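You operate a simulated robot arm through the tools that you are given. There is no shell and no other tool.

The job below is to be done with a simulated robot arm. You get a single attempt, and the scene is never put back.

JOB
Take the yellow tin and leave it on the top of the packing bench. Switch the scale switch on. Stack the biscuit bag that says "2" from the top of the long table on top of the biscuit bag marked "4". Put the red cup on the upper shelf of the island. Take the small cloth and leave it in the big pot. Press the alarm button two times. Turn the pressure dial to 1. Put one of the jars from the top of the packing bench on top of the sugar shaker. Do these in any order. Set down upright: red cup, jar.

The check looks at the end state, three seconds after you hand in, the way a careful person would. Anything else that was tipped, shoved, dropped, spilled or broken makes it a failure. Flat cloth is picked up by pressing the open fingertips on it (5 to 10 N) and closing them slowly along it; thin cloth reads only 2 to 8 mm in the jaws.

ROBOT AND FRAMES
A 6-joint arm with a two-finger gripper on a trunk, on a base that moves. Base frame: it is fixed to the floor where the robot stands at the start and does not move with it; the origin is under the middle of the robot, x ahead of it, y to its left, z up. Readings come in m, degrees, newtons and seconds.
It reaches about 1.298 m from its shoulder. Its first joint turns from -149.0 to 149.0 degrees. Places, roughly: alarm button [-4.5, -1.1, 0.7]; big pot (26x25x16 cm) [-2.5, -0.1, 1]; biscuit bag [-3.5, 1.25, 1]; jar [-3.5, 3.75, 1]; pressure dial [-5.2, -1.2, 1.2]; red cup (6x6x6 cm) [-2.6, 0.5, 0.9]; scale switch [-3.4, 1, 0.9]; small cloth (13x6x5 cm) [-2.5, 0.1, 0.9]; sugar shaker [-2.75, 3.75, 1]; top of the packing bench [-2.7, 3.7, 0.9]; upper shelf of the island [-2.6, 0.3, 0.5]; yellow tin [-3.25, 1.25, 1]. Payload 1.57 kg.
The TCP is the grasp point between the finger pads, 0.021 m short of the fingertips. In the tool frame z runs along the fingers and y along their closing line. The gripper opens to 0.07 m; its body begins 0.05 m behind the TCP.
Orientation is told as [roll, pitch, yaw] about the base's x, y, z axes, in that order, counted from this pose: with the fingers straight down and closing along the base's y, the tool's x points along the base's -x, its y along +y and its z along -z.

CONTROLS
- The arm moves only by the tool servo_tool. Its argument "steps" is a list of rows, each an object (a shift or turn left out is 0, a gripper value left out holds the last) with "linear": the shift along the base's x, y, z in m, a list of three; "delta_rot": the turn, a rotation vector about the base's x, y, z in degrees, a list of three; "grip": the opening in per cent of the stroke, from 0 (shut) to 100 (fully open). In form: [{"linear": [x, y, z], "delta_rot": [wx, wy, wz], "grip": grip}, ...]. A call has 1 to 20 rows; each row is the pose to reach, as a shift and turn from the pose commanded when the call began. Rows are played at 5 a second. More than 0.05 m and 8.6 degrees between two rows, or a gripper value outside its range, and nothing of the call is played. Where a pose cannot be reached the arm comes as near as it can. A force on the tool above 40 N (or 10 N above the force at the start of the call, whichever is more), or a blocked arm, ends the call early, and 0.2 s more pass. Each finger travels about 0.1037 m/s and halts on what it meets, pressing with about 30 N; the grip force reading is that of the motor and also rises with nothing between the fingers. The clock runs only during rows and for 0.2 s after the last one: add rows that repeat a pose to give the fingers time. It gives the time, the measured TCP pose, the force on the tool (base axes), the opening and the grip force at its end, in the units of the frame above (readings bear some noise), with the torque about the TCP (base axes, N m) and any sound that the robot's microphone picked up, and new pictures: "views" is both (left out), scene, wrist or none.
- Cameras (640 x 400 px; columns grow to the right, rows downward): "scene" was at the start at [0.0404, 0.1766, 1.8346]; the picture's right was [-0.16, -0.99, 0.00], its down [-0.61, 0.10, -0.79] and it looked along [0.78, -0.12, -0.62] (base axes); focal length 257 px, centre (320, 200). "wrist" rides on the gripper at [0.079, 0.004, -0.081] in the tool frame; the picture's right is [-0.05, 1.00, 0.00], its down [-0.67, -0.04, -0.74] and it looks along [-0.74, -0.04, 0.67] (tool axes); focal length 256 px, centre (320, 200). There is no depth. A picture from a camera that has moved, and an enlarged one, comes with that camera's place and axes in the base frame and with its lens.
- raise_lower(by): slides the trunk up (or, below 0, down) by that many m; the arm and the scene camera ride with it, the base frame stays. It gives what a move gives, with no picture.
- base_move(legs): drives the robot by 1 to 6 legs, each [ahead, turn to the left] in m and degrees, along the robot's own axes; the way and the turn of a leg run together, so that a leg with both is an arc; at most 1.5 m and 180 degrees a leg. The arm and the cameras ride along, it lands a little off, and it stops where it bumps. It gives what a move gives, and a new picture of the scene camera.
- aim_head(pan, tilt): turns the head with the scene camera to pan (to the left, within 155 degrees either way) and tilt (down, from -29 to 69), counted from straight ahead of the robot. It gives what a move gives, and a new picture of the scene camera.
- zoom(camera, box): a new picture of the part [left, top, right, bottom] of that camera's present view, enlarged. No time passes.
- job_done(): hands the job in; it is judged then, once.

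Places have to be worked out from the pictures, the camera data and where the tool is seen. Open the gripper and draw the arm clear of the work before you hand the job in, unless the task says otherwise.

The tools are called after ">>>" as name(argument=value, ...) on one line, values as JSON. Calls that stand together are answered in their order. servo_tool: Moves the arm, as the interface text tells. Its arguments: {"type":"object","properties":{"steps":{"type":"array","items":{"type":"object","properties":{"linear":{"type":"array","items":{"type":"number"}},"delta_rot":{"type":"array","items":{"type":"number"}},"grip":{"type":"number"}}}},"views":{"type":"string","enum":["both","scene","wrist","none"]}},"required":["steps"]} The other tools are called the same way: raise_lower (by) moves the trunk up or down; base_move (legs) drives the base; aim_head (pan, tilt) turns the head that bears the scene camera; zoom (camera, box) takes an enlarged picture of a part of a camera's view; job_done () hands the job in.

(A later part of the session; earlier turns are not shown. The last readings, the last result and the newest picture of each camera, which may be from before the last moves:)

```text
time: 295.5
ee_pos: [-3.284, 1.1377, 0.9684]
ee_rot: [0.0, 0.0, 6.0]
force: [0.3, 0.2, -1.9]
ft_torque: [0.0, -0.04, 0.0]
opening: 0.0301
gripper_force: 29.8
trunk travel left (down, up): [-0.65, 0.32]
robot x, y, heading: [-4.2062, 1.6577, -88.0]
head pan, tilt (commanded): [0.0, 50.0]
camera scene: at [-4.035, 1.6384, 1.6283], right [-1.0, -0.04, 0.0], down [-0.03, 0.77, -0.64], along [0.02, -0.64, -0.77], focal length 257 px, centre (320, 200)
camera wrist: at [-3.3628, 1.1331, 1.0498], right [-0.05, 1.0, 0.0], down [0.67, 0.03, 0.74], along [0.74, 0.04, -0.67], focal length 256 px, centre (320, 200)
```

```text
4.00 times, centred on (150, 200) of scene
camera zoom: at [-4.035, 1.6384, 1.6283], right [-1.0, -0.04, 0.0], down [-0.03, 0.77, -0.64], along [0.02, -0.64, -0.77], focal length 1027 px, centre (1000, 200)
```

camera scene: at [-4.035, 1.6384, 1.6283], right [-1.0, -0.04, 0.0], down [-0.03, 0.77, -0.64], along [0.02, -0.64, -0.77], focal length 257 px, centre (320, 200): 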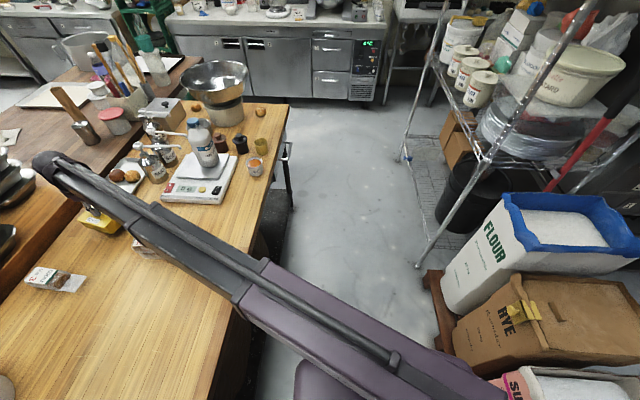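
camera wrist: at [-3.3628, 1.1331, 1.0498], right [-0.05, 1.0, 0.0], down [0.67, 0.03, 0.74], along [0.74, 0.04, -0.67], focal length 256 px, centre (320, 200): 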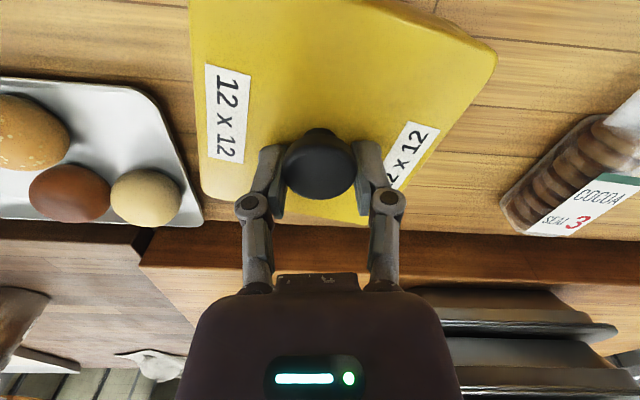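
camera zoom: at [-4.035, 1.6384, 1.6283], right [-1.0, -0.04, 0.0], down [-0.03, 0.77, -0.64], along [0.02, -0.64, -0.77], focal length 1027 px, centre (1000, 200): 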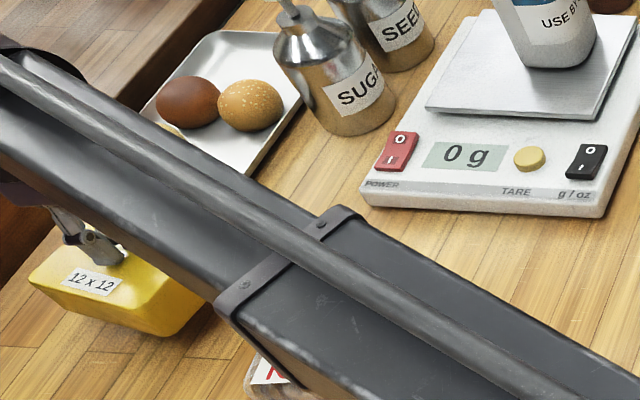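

The whole tin is lifted (scale still reads 0 g). I raise it high, retract the arm, and then back out of the aisle.

>>> raise_lower(by=0.15)

>>> raise_lower(by=0.14)

>>> servo_tool(steps=[{"linear": [-0.03, 0.016, 0]}, {"linear": [-0.065, 0.035, 0]}, {"linear": [-0.1, 0.053, 0]}, {"linear": [-0.135, 0.072, 0]}, {"linear": [-0.17, 0.091, 0]}, {"linear": [-0.205, 0.109, 0]}, {"linear": [-0.24, 0.128, 0]}, {"linear": [-0.275, 0.147, 0]}, {"linear": [-0.31, 0.165, 0]}, {"linear": [-0.345, 0.184, 0]}, {"linear": [-0.375, 0.2, 0]}, {"linear": [-0.386, 0.206, 0]}])

```text
time: 297.2
ee_pos: [-3.2845, 1.1366, 1.119]
ee_rot: [0.0, 0.1, 6.0]
force: [-0.4, 0.6, -3.4]
ft_torque: [0.0, -0.05, 0.02]
opening: 0.0299
gripper_force: 29.6
trunk travel left (down, up): [-0.8, 0.17]
robot x, y, heading: [-4.2065, 1.6627, -87.7]
head pan, tilt (commanded): [0.0, 50.0]
```

```text
time: 298.9
ee_pos: [-3.283, 1.1381, 1.2589]
ee_rot: [0.1, 0.0, 6.1]
force: [0.1, 0.2, -3.6]
ft_torque: [0.02, -0.02, 0.0]
opening: 0.03
gripper_force: 30.0
trunk travel left (down, up): [-0.94, 0.03]
robot x, y, heading: [-4.206, 1.6636, -87.9]
head pan, tilt (commanded): [0.0, 50.0]
```

```text
time: 301.5
ee_pos: [-3.6709, 1.3439, 1.2587]
ee_rot: [0.0, -0.1, 6.1]
force: [0.7, 0.7, -4.1]
ft_torque: [-0.02, -0.03, 0.0]
opening: 0.03
gripper_force: 29.6
trunk travel left (down, up): [-0.94, 0.03]
robot x, y, heading: [-4.2087, 1.6621, -87.8]
head pan, tilt (commanded): [0.0, 50.0]
camera scene: at [-4.0351, 1.6385, 1.9184], right [-1.0, -0.04, 0.0], down [-0.03, 0.77, -0.64], along [0.02, -0.64, -0.77], focal length 257 px, centre (320, 200)
camera wrist: at [-3.7488, 1.3395, 1.3401], right [-0.05, 1.0, 0.0], down [0.67, 0.03, 0.74], along [0.74, 0.04, -0.67], focal length 256 px, centre (320, 200)
```

scene: 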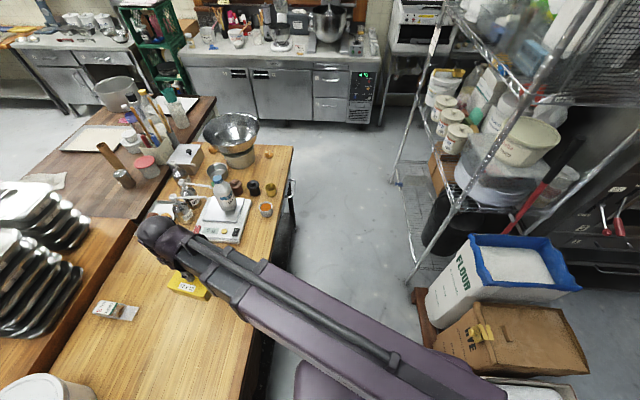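
wrist: 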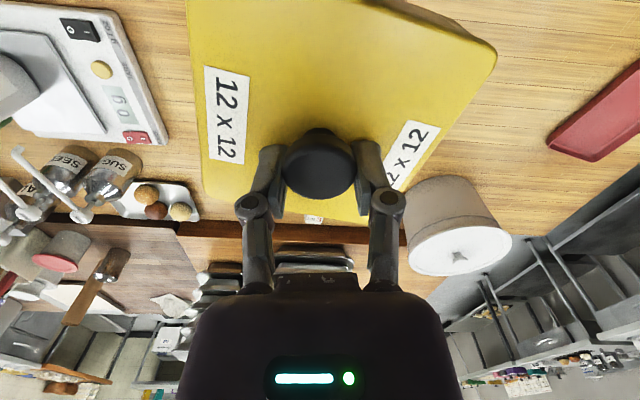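

Tin is secure. I back out of the aisle and turn left to face +x along the packing bench.

>>> base_move(legs=[[-0.95, 0], [0, 88]])

>>> aim_head(pan=60, tilt=35)

```text
time: 313.2
ee_pos: [-3.918, 3.1449, 1.2573]
ee_rot: [0.1, 0.1, 95.8]
force: [0.6, 0.3, -3.7]
ft_torque: [0.03, -0.01, -0.02]
opening: 0.03
gripper_force: 30.1
trunk travel left (down, up): [-0.94, 0.03]
robot x, y, heading: [-4.2419, 2.6696, 0.8]
head pan, tilt (commanded): [0.0, 50.0]
camera scene: at [-4.211, 2.844, 1.9183], right [0.02, -1.0, 0.0], down [-0.77, -0.01, -0.64], along [0.64, 0.01, -0.77], focal length 257 px, centre (320, 200)
```

scene: 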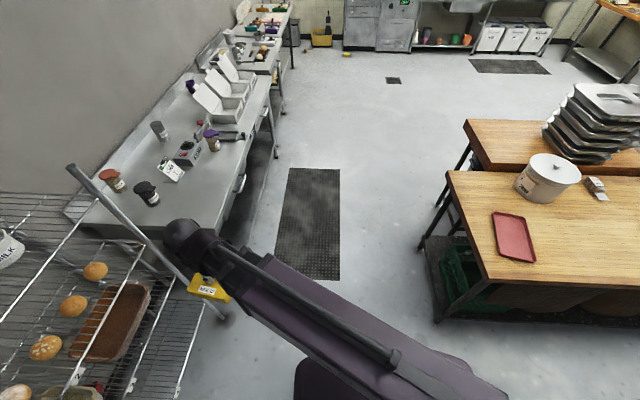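

```text
time: 314.5
ee_pos: [-3.9175, 3.1452, 1.2583]
ee_rot: [0.0, 0.0, 95.8]
force: [0.3, -0.6, -4.0]
ft_torque: [0.04, -0.03, 0.03]
opening: 0.0297
gripper_force: 29.6
trunk travel left (down, up): [-0.94, 0.03]
robot x, y, heading: [-4.2404, 2.6682, 1.2]
head pan, tilt (commanded): [60.0, 35.0]
camera scene: at [-4.2462, 2.9193, 1.9399], right [0.87, -0.48, 0.0], down [-0.28, -0.5, -0.82], along [0.4, 0.72, -0.57], focal length 257 px, centre (320, 200)
```

scene: 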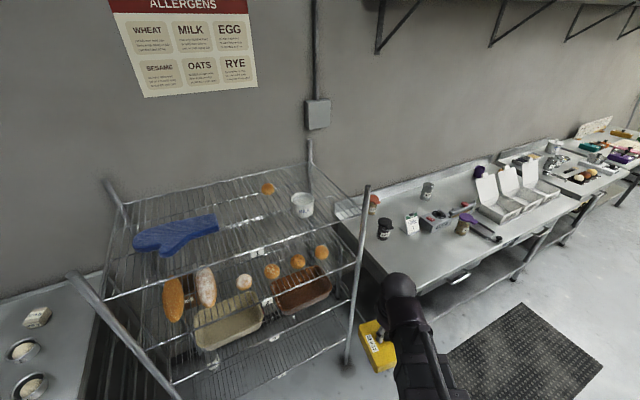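

Clear of the rack (post at about [-3.69, 3.54]). I zoom in on the packing bench top to pick free space and find the jars and the sugar shaker.

>>> zoom(camera="scene", box=[340, 140, 580, 290])

>>> zoom(camera="scene", box=[355, 160, 515, 260])

```text
2.67 times, centred on (460, 215) of scene
camera zoom: at [-4.2462, 2.9193, 1.9399], right [0.87, -0.48, 0.0], down [-0.28, -0.5, -0.82], along [0.4, 0.72, -0.57], focal length 684 px, centre (-53, 160)
```

zoom: 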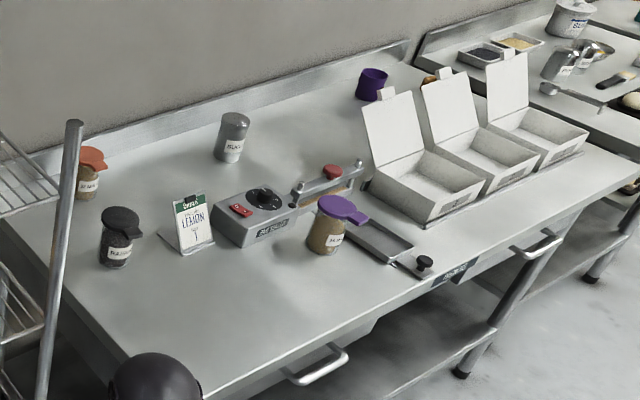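

```text
4.00 times, centred on (435, 210) of scene
camera zoom: at [-4.2462, 2.9193, 1.9399], right [0.87, -0.48, 0.0], down [-0.28, -0.5, -0.82], along [0.4, 0.72, -0.57], focal length 1027 px, centre (-140, 160)
```

zoom: 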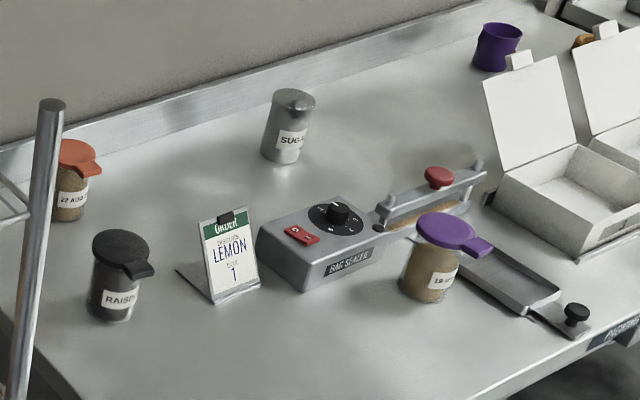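

Free spot for the tin is around [-3.25, 3.49] in front of the LEMON card; jars are the orange, black and purple-lidded ones; sugar shaker near [-2.88, 3.86]. I drive alongside the bench.

>>> base_move(legs=[[0, 9], [1.13, 0], [0, -10]])

>>> aim_head(pan=90, tilt=45)

```text
time: 323.3
ee_pos: [-2.8042, 3.3325, 1.2587]
ee_rot: [0.0, 0.0, 94.6]
force: [-0.2, 0.7, -3.0]
ft_torque: [0.04, -0.02, 0.0]
opening: 0.0297
gripper_force: 29.9
trunk travel left (down, up): [-0.94, 0.03]
robot x, y, heading: [-3.139, 2.8623, 0.3]
head pan, tilt (commanded): [60.0, 35.0]
camera scene: at [-3.1391, 3.1078, 1.9402], right [0.87, -0.5, 0.0], down [-0.29, -0.5, -0.82], along [0.41, 0.71, -0.57], focal length 257 px, centre (320, 200)
```

scene: 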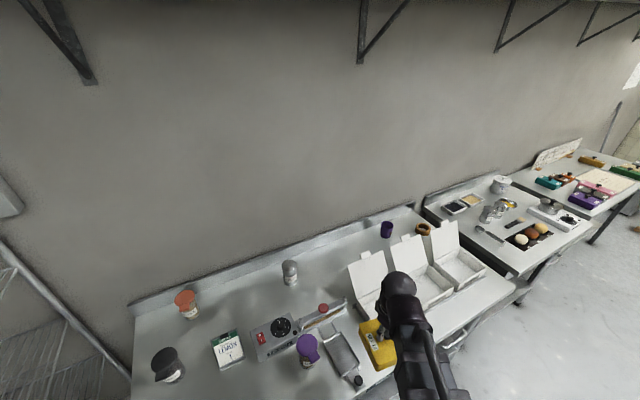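

```text
time: 324.2
ee_pos: [-2.805, 3.3321, 1.2594]
ee_rot: [0.0, 0.0, 94.7]
force: [0.9, -0.6, -2.7]
ft_torque: [-0.02, -0.01, -0.03]
opening: 0.0296
gripper_force: 30.2
trunk travel left (down, up): [-0.94, 0.03]
robot x, y, heading: [-3.1396, 2.8622, 0.3]
head pan, tilt (commanded): [90.0, 45.0]
camera scene: at [-3.183, 3.1131, 1.9253], right [1.0, 0.0, 0.0], down [0.0, -0.71, -0.71], along [0.0, 0.71, -0.71], focal length 257 px, centre (320, 200)
```

scene: 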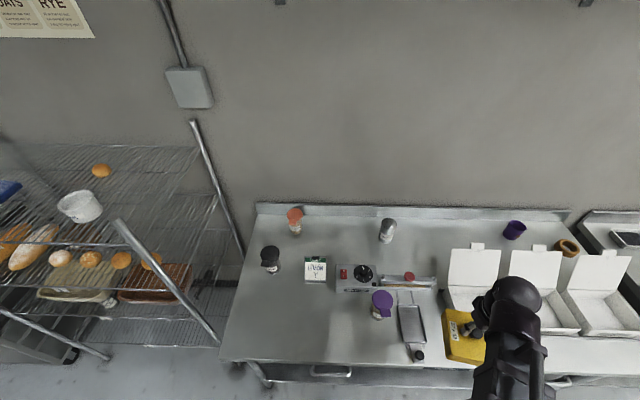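

Good overview. I zoom in to measure the jars, shaker and free spaces.

>>> zoom(camera="scene", box=[220, 200, 340, 275])

>>> zoom(camera="scene", box=[330, 205, 450, 280])

>>> zoom(camera="scene", box=[330, 270, 490, 370])

```text
5.33 times, centred on (280, 238) of scene
camera zoom: at [-3.183, 3.1131, 1.9253], right [1.0, 0.0, 0.0], down [0.0, -0.71, -0.71], along [0.0, 0.71, -0.71], focal length 1369 px, centre (533, 0)
```

zoom: 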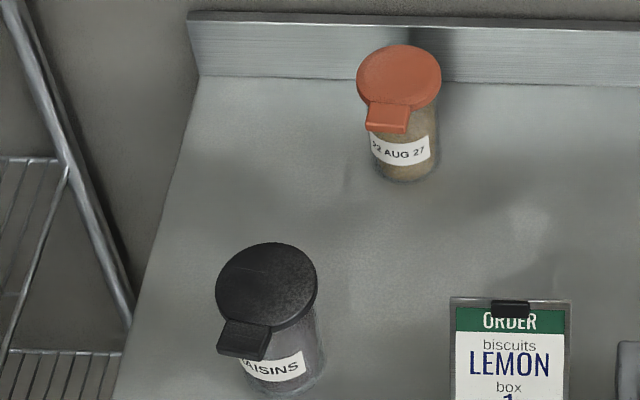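

```text
5.33 times, centred on (390, 242) of scene
camera zoom: at [-3.183, 3.1131, 1.9253], right [1.0, 0.0, 0.0], down [0.0, -0.71, -0.71], along [0.0, 0.71, -0.71], focal length 1369 px, centre (-53, -27)
```

zoom: 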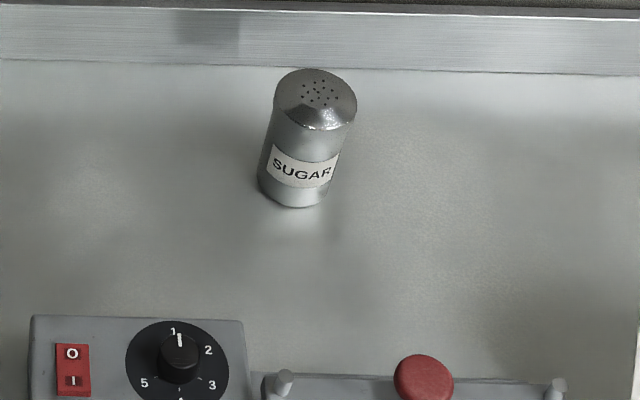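

```text
4.00 times, centred on (410, 320) of scene
camera zoom: at [-3.183, 3.1131, 1.9253], right [1.0, 0.0, 0.0], down [0.0, -0.71, -0.71], along [0.0, 0.71, -0.71], focal length 1027 px, centre (-40, -280)
```

zoom: 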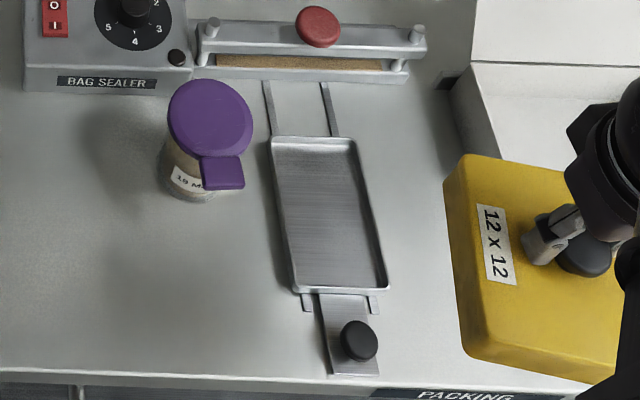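

The bench front-left area around [-3.26, 3.47] is free for the tin. I carry it over there.

>>> servo_tool(steps=[{"linear": [-0.03, 0.009, 0]}, {"linear": [-0.07, 0.021, 0]}, {"linear": [-0.11, 0.033, 0]}, {"linear": [-0.15, 0.045, 0]}, {"linear": [-0.19, 0.058, 0]}, {"linear": [-0.23, 0.07, 0]}, {"linear": [-0.27, 0.082, 0]}, {"linear": [-0.31, 0.094, 0]}, {"linear": [-0.35, 0.106, 0]}, {"linear": [-0.39, 0.118, 0]}, {"linear": [-0.43, 0.13, 0]}, {"linear": [-0.455, 0.138, 0]}, {"linear": [-0.455, 0.138, 0]}])

>>> zoom(camera="scene", box=[220, 210, 420, 385])

```text
time: 327.0
ee_pos: [-3.2597, 3.4718, 1.2598]
ee_rot: [0.0, 0.1, 94.7]
force: [-0.1, -0.9, -3.4]
ft_torque: [0.05, 0.03, -0.03]
opening: 0.0299
gripper_force: 29.8
trunk travel left (down, up): [-0.94, 0.03]
robot x, y, heading: [-3.1363, 2.8587, 0.2]
head pan, tilt (commanded): [90.0, 45.0]
camera scene: at [-3.1832, 3.113, 1.9253], right [1.0, 0.0, 0.0], down [0.0, -0.71, -0.71], along [0.0, 0.71, -0.71], focal length 257 px, centre (320, 200)
camera wrist: at [-3.2574, 3.3915, 1.3401], right [-1.0, -0.03, 0.0], down [-0.02, 0.67, 0.74], along [-0.02, 0.74, -0.67], focal length 256 px, centre (320, 200)
```

scene: 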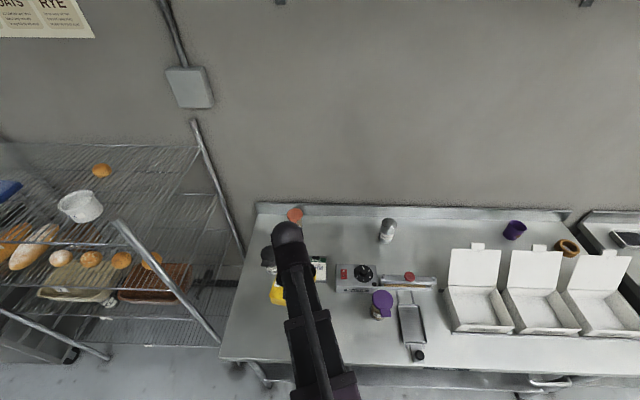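
wrist: 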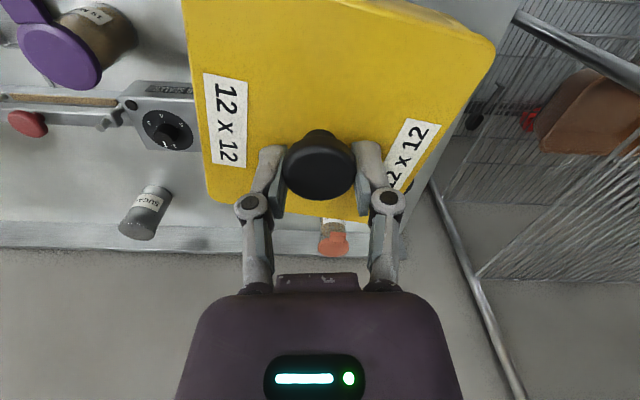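

```text
2.29 times, centred on (320, 298) of scene
camera zoom: at [-3.1832, 3.113, 1.9253], right [1.0, 0.0, 0.0], down [0.0, -0.71, -0.71], along [0.0, 0.71, -0.71], focal length 587 px, centre (320, -23)
```

zoom: 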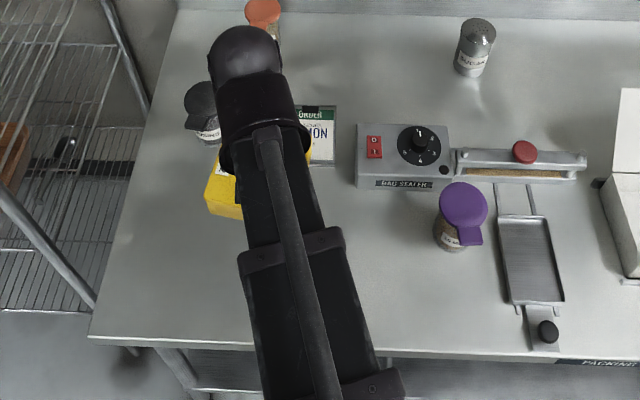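

Position is good with space all around. I lower the tin.

>>> raise_lower(by=-0.2)

>>> raise_lower(by=-0.06)

>>> servo_tool(steps=[{"linear": [0, 0, 0]}])

>>> zoom(camera="scene", box=[200, 150, 400, 325])

```text
time: 329.2
ee_pos: [-3.2611, 3.4716, 1.0587]
ee_rot: [0.1, 0.1, 94.7]
force: [-0.6, -0.1, -3.2]
ft_torque: [0.03, 0.0, 0.01]
opening: 0.03
gripper_force: 30.3
trunk travel left (down, up): [-0.74, 0.23]
robot x, y, heading: [-3.1366, 2.8589, 0.2]
head pan, tilt (commanded): [90.0, 45.0]
```

```text
time: 330.2
ee_pos: [-3.2609, 3.4714, 0.9987]
ee_rot: [0.0, 0.0, 94.5]
force: [0.1, 0.4, -2.3]
ft_torque: [0.0, -0.05, 0.0]
opening: 0.03
gripper_force: 30.2
trunk travel left (down, up): [-0.68, 0.29]
robot x, y, heading: [-3.1384, 2.8609, -0.0]
head pan, tilt (commanded): [90.0, 45.0]
```

```text
time: 330.6
ee_pos: [-3.2599, 3.471, 0.9998]
ee_rot: [0.0, -0.1, 94.5]
force: [0.3, 0.8, -3.1]
ft_torque: [0.01, -0.02, 0.02]
opening: 0.0296
gripper_force: 30.0
trunk travel left (down, up): [-0.68, 0.29]
robot x, y, heading: [-3.1393, 2.8575, 0.4]
head pan, tilt (commanded): [90.0, 45.0]
camera scene: at [-3.1835, 3.113, 1.6653], right [1.0, 0.0, 0.0], down [0.0, -0.71, -0.71], along [0.0, 0.71, -0.71], focal length 257 px, centre (320, 200)
camera wrist: at [-3.2574, 3.3916, 1.0801], right [-1.0, -0.03, 0.0], down [-0.02, 0.67, 0.74], along [-0.02, 0.74, -0.67], focal length 256 px, centre (320, 200)
```

scene: 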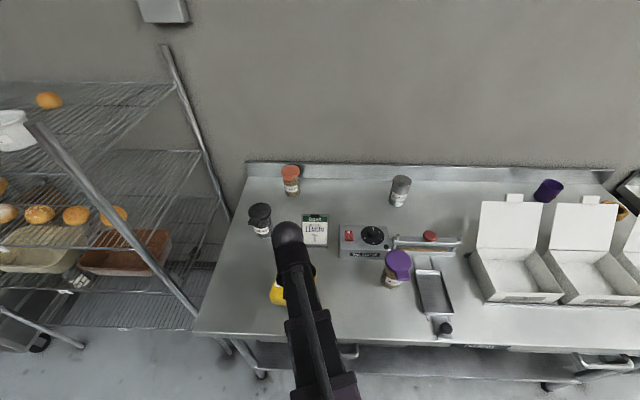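
wrist: 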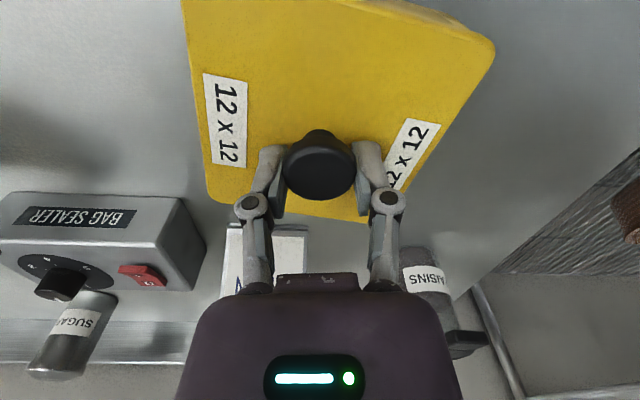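

```text
2.29 times, centred on (300, 238) of scene
camera zoom: at [-3.1835, 3.113, 1.6653], right [1.0, 0.0, 0.0], down [0.0, -0.71, -0.71], along [0.0, 0.71, -0.71], focal length 587 px, centre (366, 114)
```

zoom: 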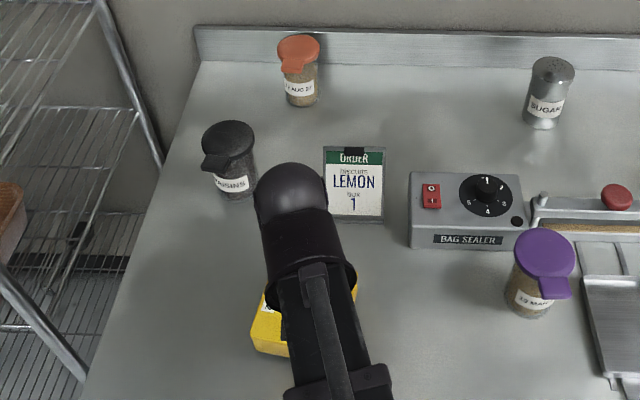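

All clear. I lower in small steps to contact.

>>> raise_lower(by=-0.012)

>>> raise_lower(by=-0.006)

>>> raise_lower(by=-0.004)

>>> raise_lower(by=-0.004)

```text
time: 331.2
ee_pos: [-3.2612, 3.4699, 0.9866]
ee_rot: [0.0, 0.0, 94.6]
force: [-0.3, -0.2, -2.2]
ft_torque: [0.01, 0.03, -0.01]
opening: 0.0298
gripper_force: 29.9
trunk travel left (down, up): [-0.668, 0.302]
robot x, y, heading: [-3.1375, 2.8597, 0.2]
head pan, tilt (commanded): [90.0, 45.0]
```

```text
time: 331.7
ee_pos: [-3.2595, 3.4702, 0.9812]
ee_rot: [0.0, -0.1, 94.6]
force: [0.3, -0.4, -3.5]
ft_torque: [0.04, 0.0, 0.01]
opening: 0.0298
gripper_force: 30.2
trunk travel left (down, up): [-0.662, 0.308]
robot x, y, heading: [-3.1399, 2.8616, 0.2]
head pan, tilt (commanded): [90.0, 45.0]
```

```text
time: 332.3
ee_pos: [-3.2611, 3.4708, 0.9782]
ee_rot: [0.0, 0.0, 94.7]
force: [-0.1, -0.5, -3.6]
ft_torque: [0.03, 0.01, 0.0]
opening: 0.0298
gripper_force: 30.1
trunk travel left (down, up): [-0.658, 0.312]
robot x, y, heading: [-3.1357, 2.8629, 0.1]
head pan, tilt (commanded): [90.0, 45.0]
```

```text
time: 332.8
ee_pos: [-3.2607, 3.4723, 0.9719]
ee_rot: [0.0, 0.0, 94.5]
force: [-0.6, 0.0, -3.9]
ft_torque: [0.05, 0.03, 0.03]
opening: 0.03
gripper_force: 30.2
trunk travel left (down, up): [-0.654, 0.316]
robot x, y, heading: [-3.1386, 2.8601, 0.2]
head pan, tilt (commanded): [90.0, 45.0]
```

No contact yet at TCP 0.972; I continue.

>>> raise_lower(by=-0.005)

>>> raise_lower(by=-0.004)

>>> raise_lower(by=-0.004)

>>> servo_tool(steps=[{"linear": [0, 0, 0]}])

```text
time: 333.3
ee_pos: [-3.2598, 3.4708, 0.9695]
ee_rot: [0.0, -0.1, 94.6]
force: [-1.7, 4.7, 18.3]
ft_torque: [0.12, -0.01, -0.06]
opening: 0.0301
gripper_force: 29.5
trunk travel left (down, up): [-0.649, 0.321]
robot x, y, heading: [-3.1372, 2.8596, 0.3]
head pan, tilt (commanded): [90.0, 45.0]
```

```text
time: 333.7
ee_pos: [-3.2604, 3.471, 0.968]
ee_rot: [0.0, 0.0, 94.5]
force: [0.6, 0.3, 19.0]
ft_torque: [0.15, -0.02, 0.03]
opening: 0.0301
gripper_force: 29.8
trunk travel left (down, up): [-0.648, 0.322]
robot x, y, heading: [-3.1363, 2.8629, 0.2]
head pan, tilt (commanded): [90.0, 45.0]
stopped: the force on the tool passed its limit at 65 N (the readings are from after the stop); the commanded pose is now the measured one
```

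```text
time: 334.0
ee_pos: [-3.2614, 3.4708, 0.9682]
ee_rot: [-0.1, -0.2, 94.6]
force: [-0.7, -0.9, 25.3]
ft_torque: [0.19, 0.01, 0.03]
opening: 0.03
gripper_force: 30.2
trunk travel left (down, up): [-0.648, 0.322]
robot x, y, heading: [-3.1335, 2.8641, 0.2]
head pan, tilt (commanded): [90.0, 45.0]
stopped: the force on the tool passed its limit at 52 N (the readings are from after the stop); the commanded pose is now the measured one
```

```text
time: 334.4
ee_pos: [-3.2611, 3.4715, 0.9677]
ee_rot: [0.0, -0.2, 94.6]
force: [-0.6, -1.1, 28.0]
ft_torque: [0.06, -0.02, -0.03]
opening: 0.0299
gripper_force: 29.7
trunk travel left (down, up): [-0.648, 0.322]
robot x, y, heading: [-3.1352, 2.86, -0.1]
head pan, tilt (commanded): [90.0, 45.0]
camera scene: at [-3.183, 3.1102, 1.6334], right [1.0, 0.0, 0.0], down [0.0, -0.71, -0.71], along [0.0, 0.71, -0.71], focal length 257 px, centre (320, 200)
camera wrist: at [-3.2574, 3.3909, 1.0486], right [-1.0, -0.03, 0.0], down [-0.02, 0.66, 0.75], along [-0.02, 0.75, -0.66], focal length 256 px, centre (320, 200)
```

scene: 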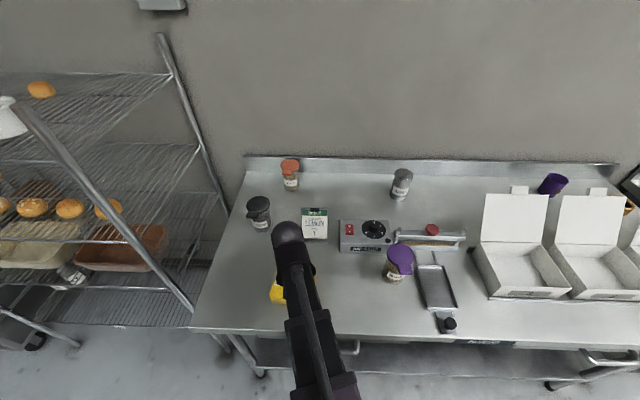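
wrist: 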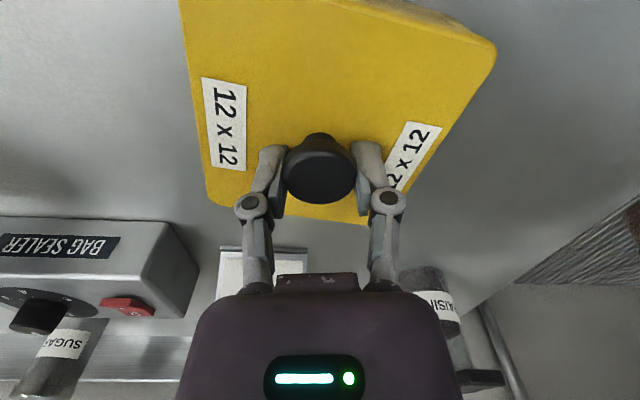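

The tin is on the bench (contact at TCP≈0.969). I relieve the load slightly and open the gripper.

>>> raise_lower(by=0.003)

>>> servo_tool(steps=[{"grip": 50}, {"grip": 60}, {"grip": 75}, {"grip": 90}, {"grip": 100}, {"grip": 100}], views="wrist")

```text
time: 334.9
ee_pos: [-3.2596, 3.4729, 0.9689]
ee_rot: [0.0, -0.2, 94.6]
force: [-0.2, 0.6, -3.5]
ft_torque: [0.04, 0.03, 0.01]
opening: 0.0298
gripper_force: 30.0
trunk travel left (down, up): [-0.651, 0.319]
robot x, y, heading: [-3.1395, 2.8622, -0.1]
head pan, tilt (commanded): [90.0, 45.0]
```

```text
time: 336.3
ee_pos: [-3.26, 3.4728, 0.9696]
ee_rot: [0.0, -0.1, 94.6]
force: [0.2, 0.1, -0.4]
ft_torque: [-0.01, -0.02, -0.01]
opening: 0.0699
gripper_force: 0.0
trunk travel left (down, up): [-0.651, 0.319]
robot x, y, heading: [-3.1381, 2.8608, 0.1]
head pan, tilt (commanded): [90.0, 45.0]
camera wrist: at [-3.2577, 3.3925, 1.0505], right [-1.0, -0.03, 0.0], down [-0.02, 0.67, 0.75], along [-0.02, 0.75, -0.67], focal length 256 px, centre (320, 200)
```

wrist: 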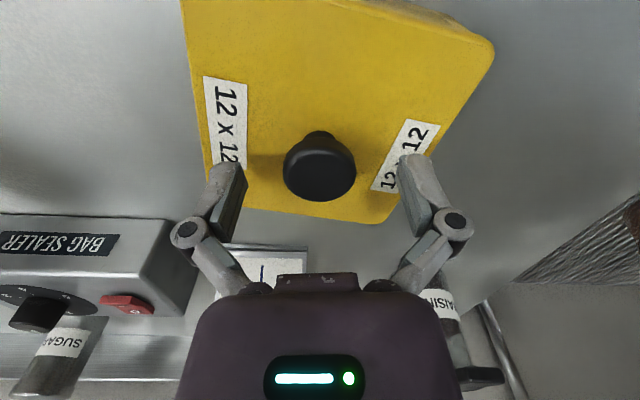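

Tin released. I raise clear and inspect the jars.

>>> raise_lower(by=0.28)

>>> servo_tool(steps=[{"linear": [0.03, -0.02, 0]}, {"linear": [0.07, -0.04, 0]}, {"linear": [0.11, -0.06, 0]}, {"linear": [0.15, -0.08, 0]}, {"linear": [0.19, -0.08, 0]}, {"linear": [0.23, -0.08, 0]}])

>>> zoom(camera="scene", box=[220, 190, 420, 360])

>>> zoom(camera="wrist", box=[60, 0, 260, 125])

```text
time: 339.1
ee_pos: [-3.2613, 3.4722, 1.2484]
ee_rot: [-0.1, -0.1, 94.6]
force: [-0.4, -0.4, 0.0]
ft_torque: [-0.01, 0.0, 0.03]
opening: 0.0697
gripper_force: 0.1
trunk travel left (down, up): [-0.931, 0.039]
robot x, y, heading: [-3.137, 2.8594, 0.2]
head pan, tilt (commanded): [90.0, 45.0]
```

```text
time: 340.6
ee_pos: [-3.0299, 3.3923, 1.2497]
ee_rot: [0.0, -0.1, 94.6]
force: [0.9, 0.3, -0.2]
ft_torque: [0.0, -0.01, 0.01]
opening: 0.0698
gripper_force: 0.1
trunk travel left (down, up): [-0.931, 0.039]
robot x, y, heading: [-3.1368, 2.8617, 0.3]
head pan, tilt (commanded): [90.0, 45.0]
camera scene: at [-3.1823, 3.1125, 1.9159], right [1.0, 0.0, 0.0], down [0.0, -0.71, -0.71], along [0.0, 0.71, -0.71], focal length 257 px, centre (320, 200)
camera wrist: at [-3.0265, 3.3125, 1.3306], right [-1.0, -0.03, 0.0], down [-0.02, 0.67, 0.75], along [-0.02, 0.75, -0.67], focal length 256 px, centre (320, 200)
```

scene: 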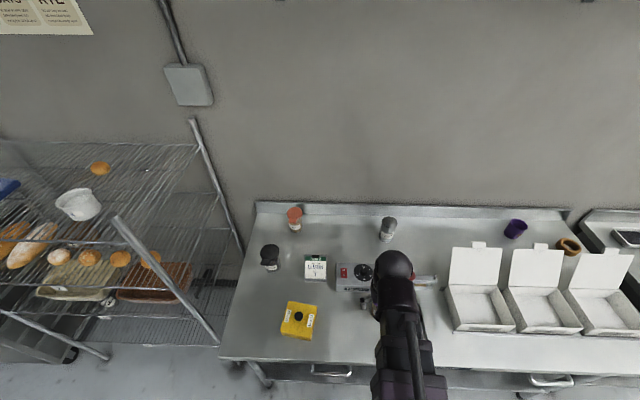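
wrist: 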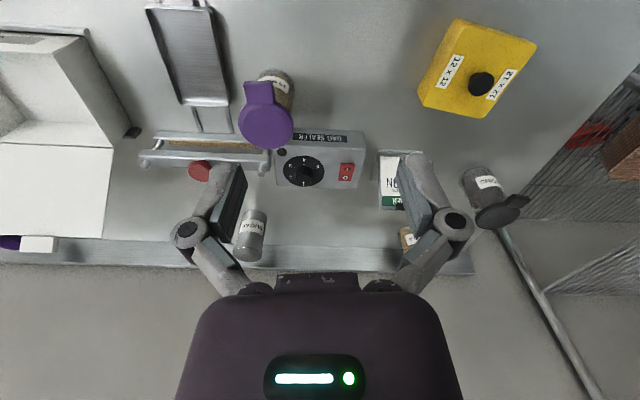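

```text
2.35 times, centred on (320, 275) of scene
camera zoom: at [-3.1823, 3.1125, 1.9159], right [1.0, 0.0, 0.0], down [0.0, -0.71, -0.71], along [0.0, 0.71, -0.71], focal length 604 px, centre (320, 24)
```

zoom: 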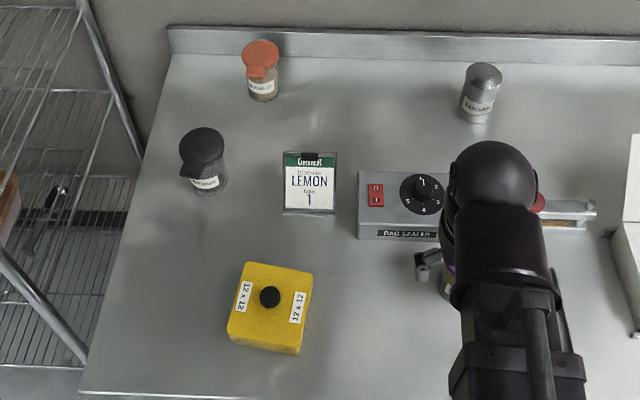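

```text
3.20 times, centred on (160, 62) of wrist
camera zoom: at [-3.0265, 3.3125, 1.3306], right [-1.0, -0.03, 0.0], down [-0.02, 0.67, 0.75], along [-0.02, 0.75, -0.67], focal length 819 px, centre (832, 640)
```

zoom: 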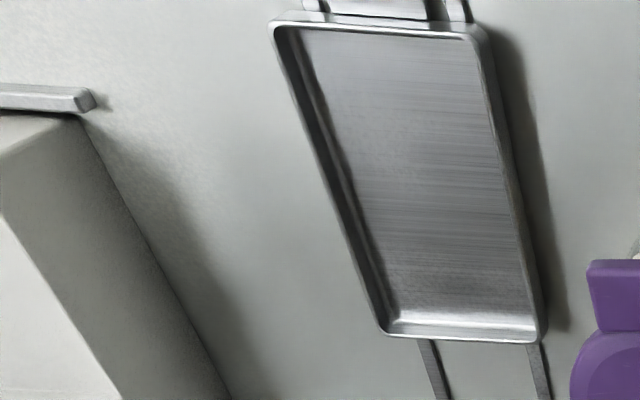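

The tin sits well on the bench. I zoom the wrist view on the purple jar and the shaker, and on the black jar.

>>> zoom(camera="wrist", box=[220, 50, 340, 125])

>>> zoom(camera="wrist", box=[220, 190, 300, 270])

>>> zoom(camera="wrist", box=[440, 150, 540, 240])

```text
5.33 times, centred on (280, 88) of wrist
camera zoom: at [-3.0265, 3.3125, 1.3306], right [-1.0, -0.03, 0.0], down [-0.02, 0.67, 0.75], along [-0.02, 0.75, -0.67], focal length 1365 px, centre (533, 800)
```

zoom: 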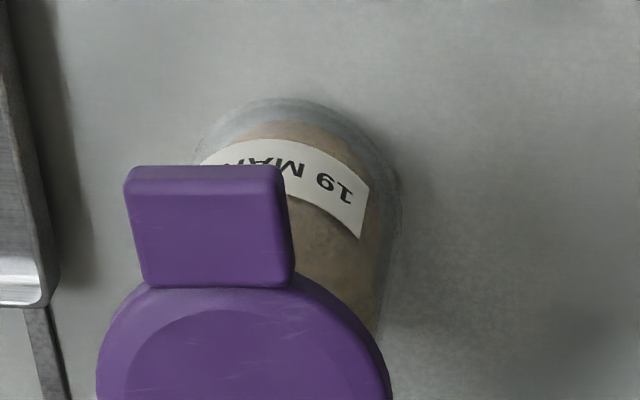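

```text
5.00 times, centred on (260, 230) of wrist
camera zoom: at [-3.0265, 3.3125, 1.3306], right [-1.0, -0.03, 0.0], down [-0.02, 0.67, 0.75], along [-0.02, 0.75, -0.67], focal length 1280 px, centre (620, 50)
```

zoom: 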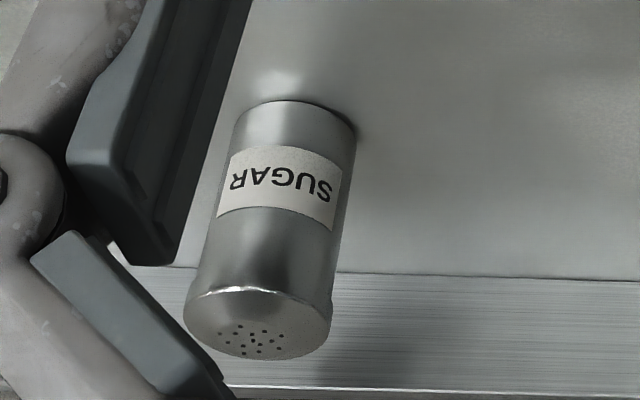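

```text
4.44 times, centred on (490, 195) of wrist
camera zoom: at [-3.0265, 3.3125, 1.3306], right [-1.0, -0.03, 0.0], down [-0.02, 0.67, 0.75], along [-0.02, 0.75, -0.67], focal length 1138 px, centre (-436, 222)
```

zoom: 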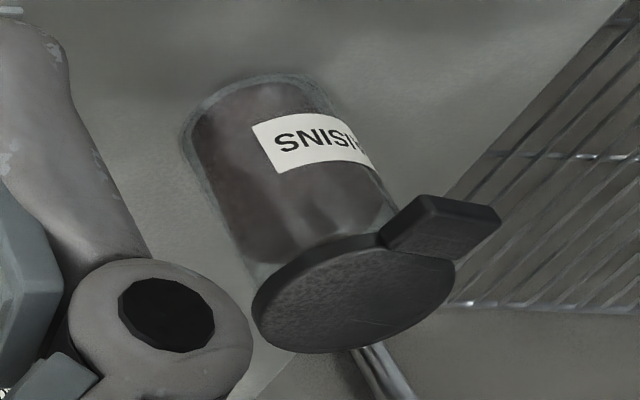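

The jar bodies look about 60–66 mm wide with wider lids (75–80 mm), so I must grip the body from the side below the lid. To measure heights I swing the arm aside and lower the head for a side view.

>>> servo_tool(steps=[{"linear": [0.048, 0.002, 0], "delta_rot": [0, 0, -5]}, {"linear": [0.0955, -0.0133, 0], "delta_rot": [0, 0, -10]}, {"linear": [0.1398, -0.0329, 0], "delta_rot": [0, 0, -15]}, {"linear": [0.1822, -0.0563, 0], "delta_rot": [0, 0, -20]}, {"linear": [0.2223, -0.0833, 0], "delta_rot": [0, 0, -25]}, {"linear": [0.26, -0.1137, 0], "delta_rot": [0, 0, -30]}, {"linear": [0.2949, -0.1473, 0], "delta_rot": [0, 0, -35]}, {"linear": [0.3267, -0.1838, 0], "delta_rot": [0, 0, -40]}, {"linear": [0.3553, -0.2229, 0], "delta_rot": [0, 0, -45]}, {"linear": [0.3803, -0.2643, 0], "delta_rot": [0, 0, -50]}, {"linear": [0.4016, -0.3078, 0], "delta_rot": [0, 0, -55]}, {"linear": [0.419, -0.353, 0], "delta_rot": [0, 0, -60]}], views="none")

>>> raise_lower(by=-0.4)

>>> raise_lower(by=-0.3)

>>> aim_head(pan=90, tilt=15)

```text
time: 343.1
ee_pos: [-2.6113, 3.0389, 1.2503]
ee_rot: [0.2, -0.1, 34.5]
force: [-0.4, -1.1, -0.3]
ft_torque: [0.01, -0.02, 0.01]
opening: 0.0698
gripper_force: 0.0
trunk travel left (down, up): [-0.931, 0.039]
robot x, y, heading: [-3.136, 2.8638, 0.4]
head pan, tilt (commanded): [90.0, 45.0]
```

```text
time: 347.0
ee_pos: [-2.6103, 3.04, 0.8498]
ee_rot: [0.1, 0.0, 34.7]
force: [-1.0, 0.0, -0.1]
ft_torque: [0.0, 0.01, 0.02]
opening: 0.0701
gripper_force: 0.0
trunk travel left (down, up): [-0.531, 0.439]
robot x, y, heading: [-3.1393, 2.8593, -0.1]
head pan, tilt (commanded): [90.0, 45.0]
```

```text
time: 350.0
ee_pos: [-2.6117, 3.0397, 0.5491]
ee_rot: [0.0, 0.0, 34.6]
force: [-0.2, 0.1, -0.2]
ft_torque: [-0.02, 0.02, -0.01]
opening: 0.0701
gripper_force: 0.0
trunk travel left (down, up): [-0.231, 0.739]
robot x, y, heading: [-3.1343, 2.8599, -0.0]
head pan, tilt (commanded): [90.0, 45.0]
```

```text
time: 350.9
ee_pos: [-2.612, 3.0408, 0.5499]
ee_rot: [-0.1, -0.2, 34.5]
force: [-0.2, -1.0, 0.3]
ft_torque: [0.0, -0.01, 0.02]
opening: 0.0701
gripper_force: 0.1
trunk travel left (down, up): [-0.231, 0.739]
robot x, y, heading: [-3.135, 2.8585, 0.1]
head pan, tilt (commanded): [90.0, 15.0]
camera scene: at [-3.1832, 3.1248, 1.2626], right [1.0, 0.0, 0.0], down [0.0, -0.26, -0.97], along [0.0, 0.97, -0.26], focal length 257 px, centre (320, 200)
```

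scene: 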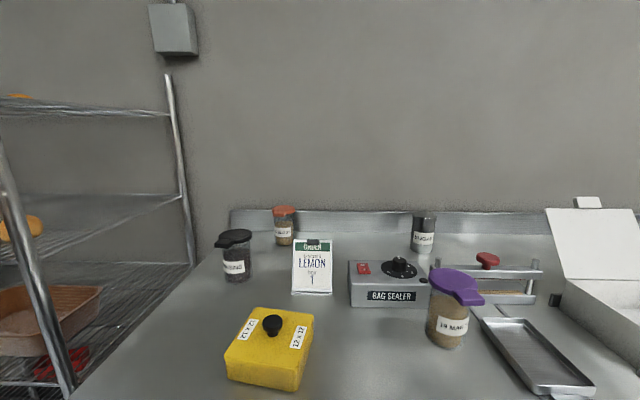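

Very useful side view. I zoom on each.

>>> zoom(camera="scene", box=[395, 195, 455, 265])

>>> zoom(camera="scene", box=[200, 190, 320, 290])

>>> zoom(camera="scene", box=[410, 250, 510, 350])

```text
5.71 times, centred on (425, 230) of scene
camera zoom: at [-3.1832, 3.1248, 1.2626], right [1.0, 0.0, 0.0], down [0.0, -0.26, -0.97], along [0.0, 0.97, -0.26], focal length 1467 px, centre (-280, 29)
```

zoom: 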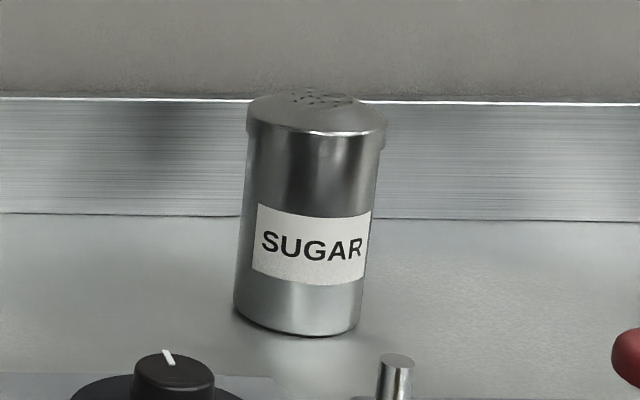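

```text
4.00 times, centred on (260, 240) of scene
camera zoom: at [-3.1832, 3.1248, 1.2626], right [1.0, 0.0, 0.0], down [0.0, -0.26, -0.97], along [0.0, 0.97, -0.26], focal length 1027 px, centre (560, 40)
```

zoom: 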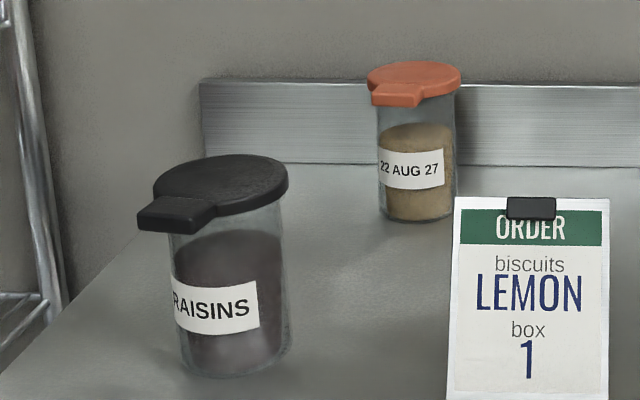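

```text
4.00 times, centred on (460, 300) of scene
camera zoom: at [-3.1832, 3.1248, 1.2626], right [1.0, 0.0, 0.0], down [0.0, -0.26, -0.97], along [0.0, 0.97, -0.26], focal length 1027 px, centre (-240, -200)
```

zoom: 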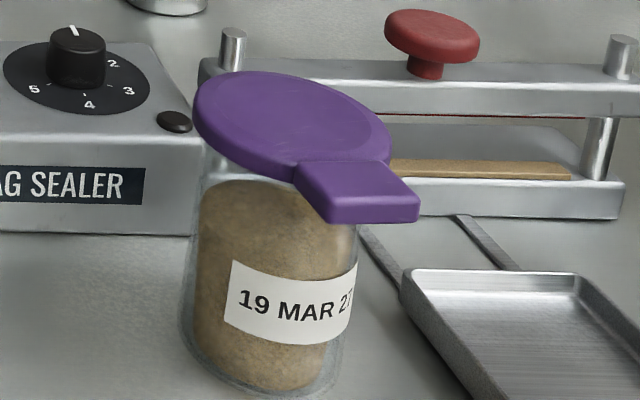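

I zoom further for accurate jar widths.

>>> zoom(camera="scene", box=[264, 198, 304, 253])

>>> zoom(camera="scene", box=[210, 222, 265, 292])

```text
7.27 times, centred on (284, 226) of scene
camera zoom: at [-3.1832, 3.1248, 1.2626], right [1.0, 0.0, 0.0], down [0.0, -0.26, -0.97], along [0.0, 0.97, -0.26], focal length 1867 px, centre (582, 14)
```

zoom: 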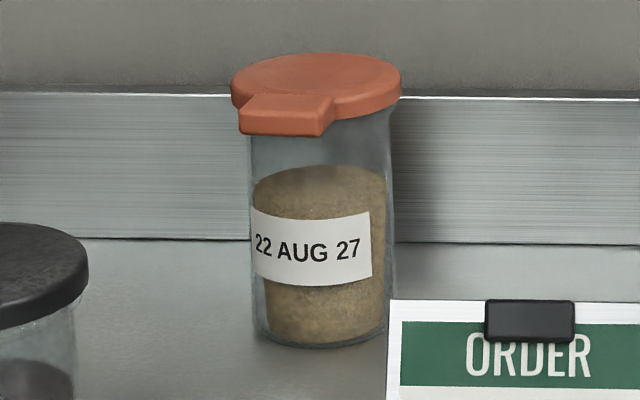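

```text
5.71 times, centred on (238, 257) of scene
camera zoom: at [-3.1832, 3.1248, 1.2626], right [1.0, 0.0, 0.0], down [0.0, -0.26, -0.97], along [0.0, 0.97, -0.26], focal length 1467 px, centre (791, -126)
```

zoom: 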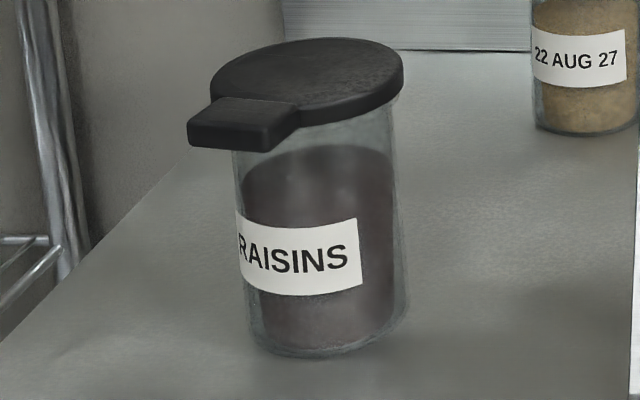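

Purple jar is the best accessible one (arm stays in front of the bench). I need the camera on top with near-horizontal fingers, so I raise the trunk and practise the tilt in free space.

>>> raise_lower(by=0.4)

>>> raise_lower(by=0.2)

>>> servo_tool(steps=[{"linear": [0.0205, 0.0141, 0.0016], "delta_rot": [4.25, -6.18, 0]}, {"linear": [0.0407, 0.028, 0.0065], "delta_rot": [8.5, -12.36, 0]}, {"linear": [0.0602, 0.0414, 0.0145], "delta_rot": [12.75, -18.54, 0]}, {"linear": [0.0787, 0.0541, 0.0256], "delta_rot": [17, -24.7, 0]}, {"linear": [0.0958, 0.0658, 0.0395], "delta_rot": [21.2, -30.9, 0]}, {"linear": [0.1113, 0.0764, 0.0559], "delta_rot": [25.5, -37.1, 0]}, {"linear": [0.1249, 0.0858, 0.0747], "delta_rot": [29.7, -43.3, 0]}, {"linear": [0.1363, 0.0936, 0.0955], "delta_rot": [34, -49.4, 0]}, {"linear": [0.1454, 0.0999, 0.1179], "delta_rot": [38.2, -55.6, 0]}, {"linear": [0.152, 0.1044, 0.1416], "delta_rot": [42.5, -61.8, 0]}, {"linear": [0.152, 0.1044, 0.1416], "delta_rot": [42.5, -61.8, 0]}], views="wrist")

```text
time: 354.8
ee_pos: [-2.6133, 3.0394, 0.9493]
ee_rot: [0.1, -0.1, 34.6]
force: [0.4, -0.4, 0.7]
ft_torque: [0.0, 0.02, -0.01]
opening: 0.0698
gripper_force: 0.0
trunk travel left (down, up): [-0.631, 0.339]
robot x, y, heading: [-3.1362, 2.8624, 0.0]
head pan, tilt (commanded): [90.0, 15.0]
```

```text
time: 356.9
ee_pos: [-2.6117, 3.0401, 1.1492]
ee_rot: [-0.1, 0.0, 34.6]
force: [0.8, -0.8, 0.9]
ft_torque: [-0.02, 0.0, 0.01]
opening: 0.0701
gripper_force: 0.1
trunk travel left (down, up): [-0.831, 0.139]
robot x, y, heading: [-3.138, 2.8618, 0.5]
head pan, tilt (commanded): [90.0, 15.0]
```

```text
time: 359.3
ee_pos: [-2.461, 3.1447, 1.2889]
ee_rot: [-0.2, -75.2, 34.7]
force: [0.4, -0.1, 0.4]
ft_torque: [-0.03, -0.01, 0.02]
opening: 0.0701
gripper_force: 0.1
trunk travel left (down, up): [-0.831, 0.139]
robot x, y, heading: [-3.1377, 2.8605, 0.3]
head pan, tilt (commanded): [90.0, 15.0]
camera wrist: at [-2.5436, 3.0919, 1.2322], right [-0.55, 0.83, 0.05], down [-0.43, -0.34, 0.83], along [0.71, 0.44, 0.55], focal length 256 px, centre (320, 200)
```

wrist: 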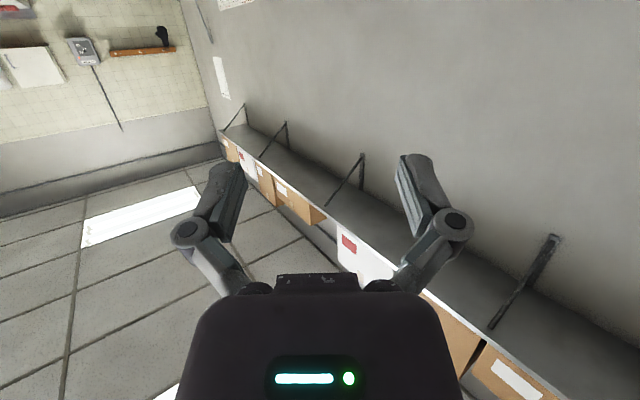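

Tilt reached. Now I roll the gripper about its own axis to bring the camera on top.

>>> servo_tool(steps=[{"delta_rot": [6.36, 4.4, -2.04]}, {"delta_rot": [12.72, 8.8, -4.08]}, {"delta_rot": [19.08, 13.2, -6.12]}, {"delta_rot": [25.44, 17.6, -8.16]}, {"delta_rot": [31.8, 22, -10.2]}, {"delta_rot": [38.16, 26.4, -12.24]}, {"delta_rot": [44.52, 30.8, -14.28]}, {"delta_rot": [50.88, 35.2, -16.32]}, {"delta_rot": [57.24, 39.6, -18.36]}, {"delta_rot": [63.6, 44, -20.4]}, {"delta_rot": [69.96, 48.4, -22.44]}, {"delta_rot": [76.32, 52.8, -24.48]}, {"delta_rot": [82.68, 57.2, -26.52]}, {"delta_rot": [89.04, 61.6, -28.56]}, {"delta_rot": [95.4, 66, -30.6]}, {"delta_rot": [101.76, 70.4, -32.64]}, {"delta_rot": [108.12, 74.8, -34.68]}, {"delta_rot": [114.48, 79.2, -36.72]}, {"delta_rot": [120.84, 83.6, -38.76]}, {"delta_rot": [127.2, 88, -40.8]}], views="wrist")

```text
time: 363.5
ee_pos: [-2.4604, 3.1431, 1.2877]
ee_rot: [52.4, 65.6, -90.2]
force: [-0.5, -0.2, -1.3]
ft_torque: [0.04, 0.01, 0.0]
opening: 0.07
gripper_force: 0.0
out of reach, approached as far as the arm can: row 2, 3, 4, 5, 6, 7, 8, 9, 10, 11, 12
trunk travel left (down, up): [-0.831, 0.139]
robot x, y, heading: [-3.1377, 2.8572, -0.1]
head pan, tilt (commanded): [90.0, 15.0]
camera wrist: at [-2.5208, 3.1291, 1.3828], right [0.61, -0.74, 0.28], down [-0.61, -0.66, -0.43], along [0.5, 0.09, -0.86], focal length 256 px, centre (320, 200)
```

wrist: 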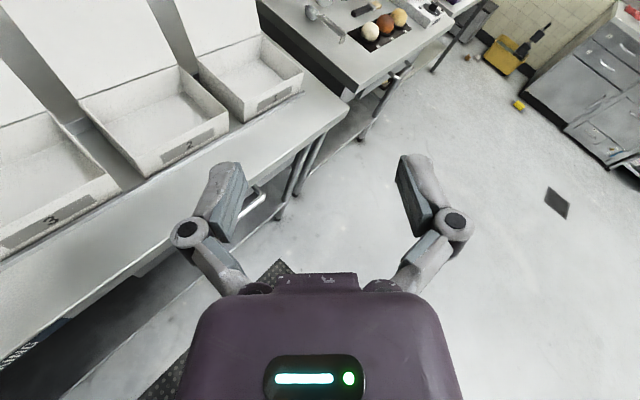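

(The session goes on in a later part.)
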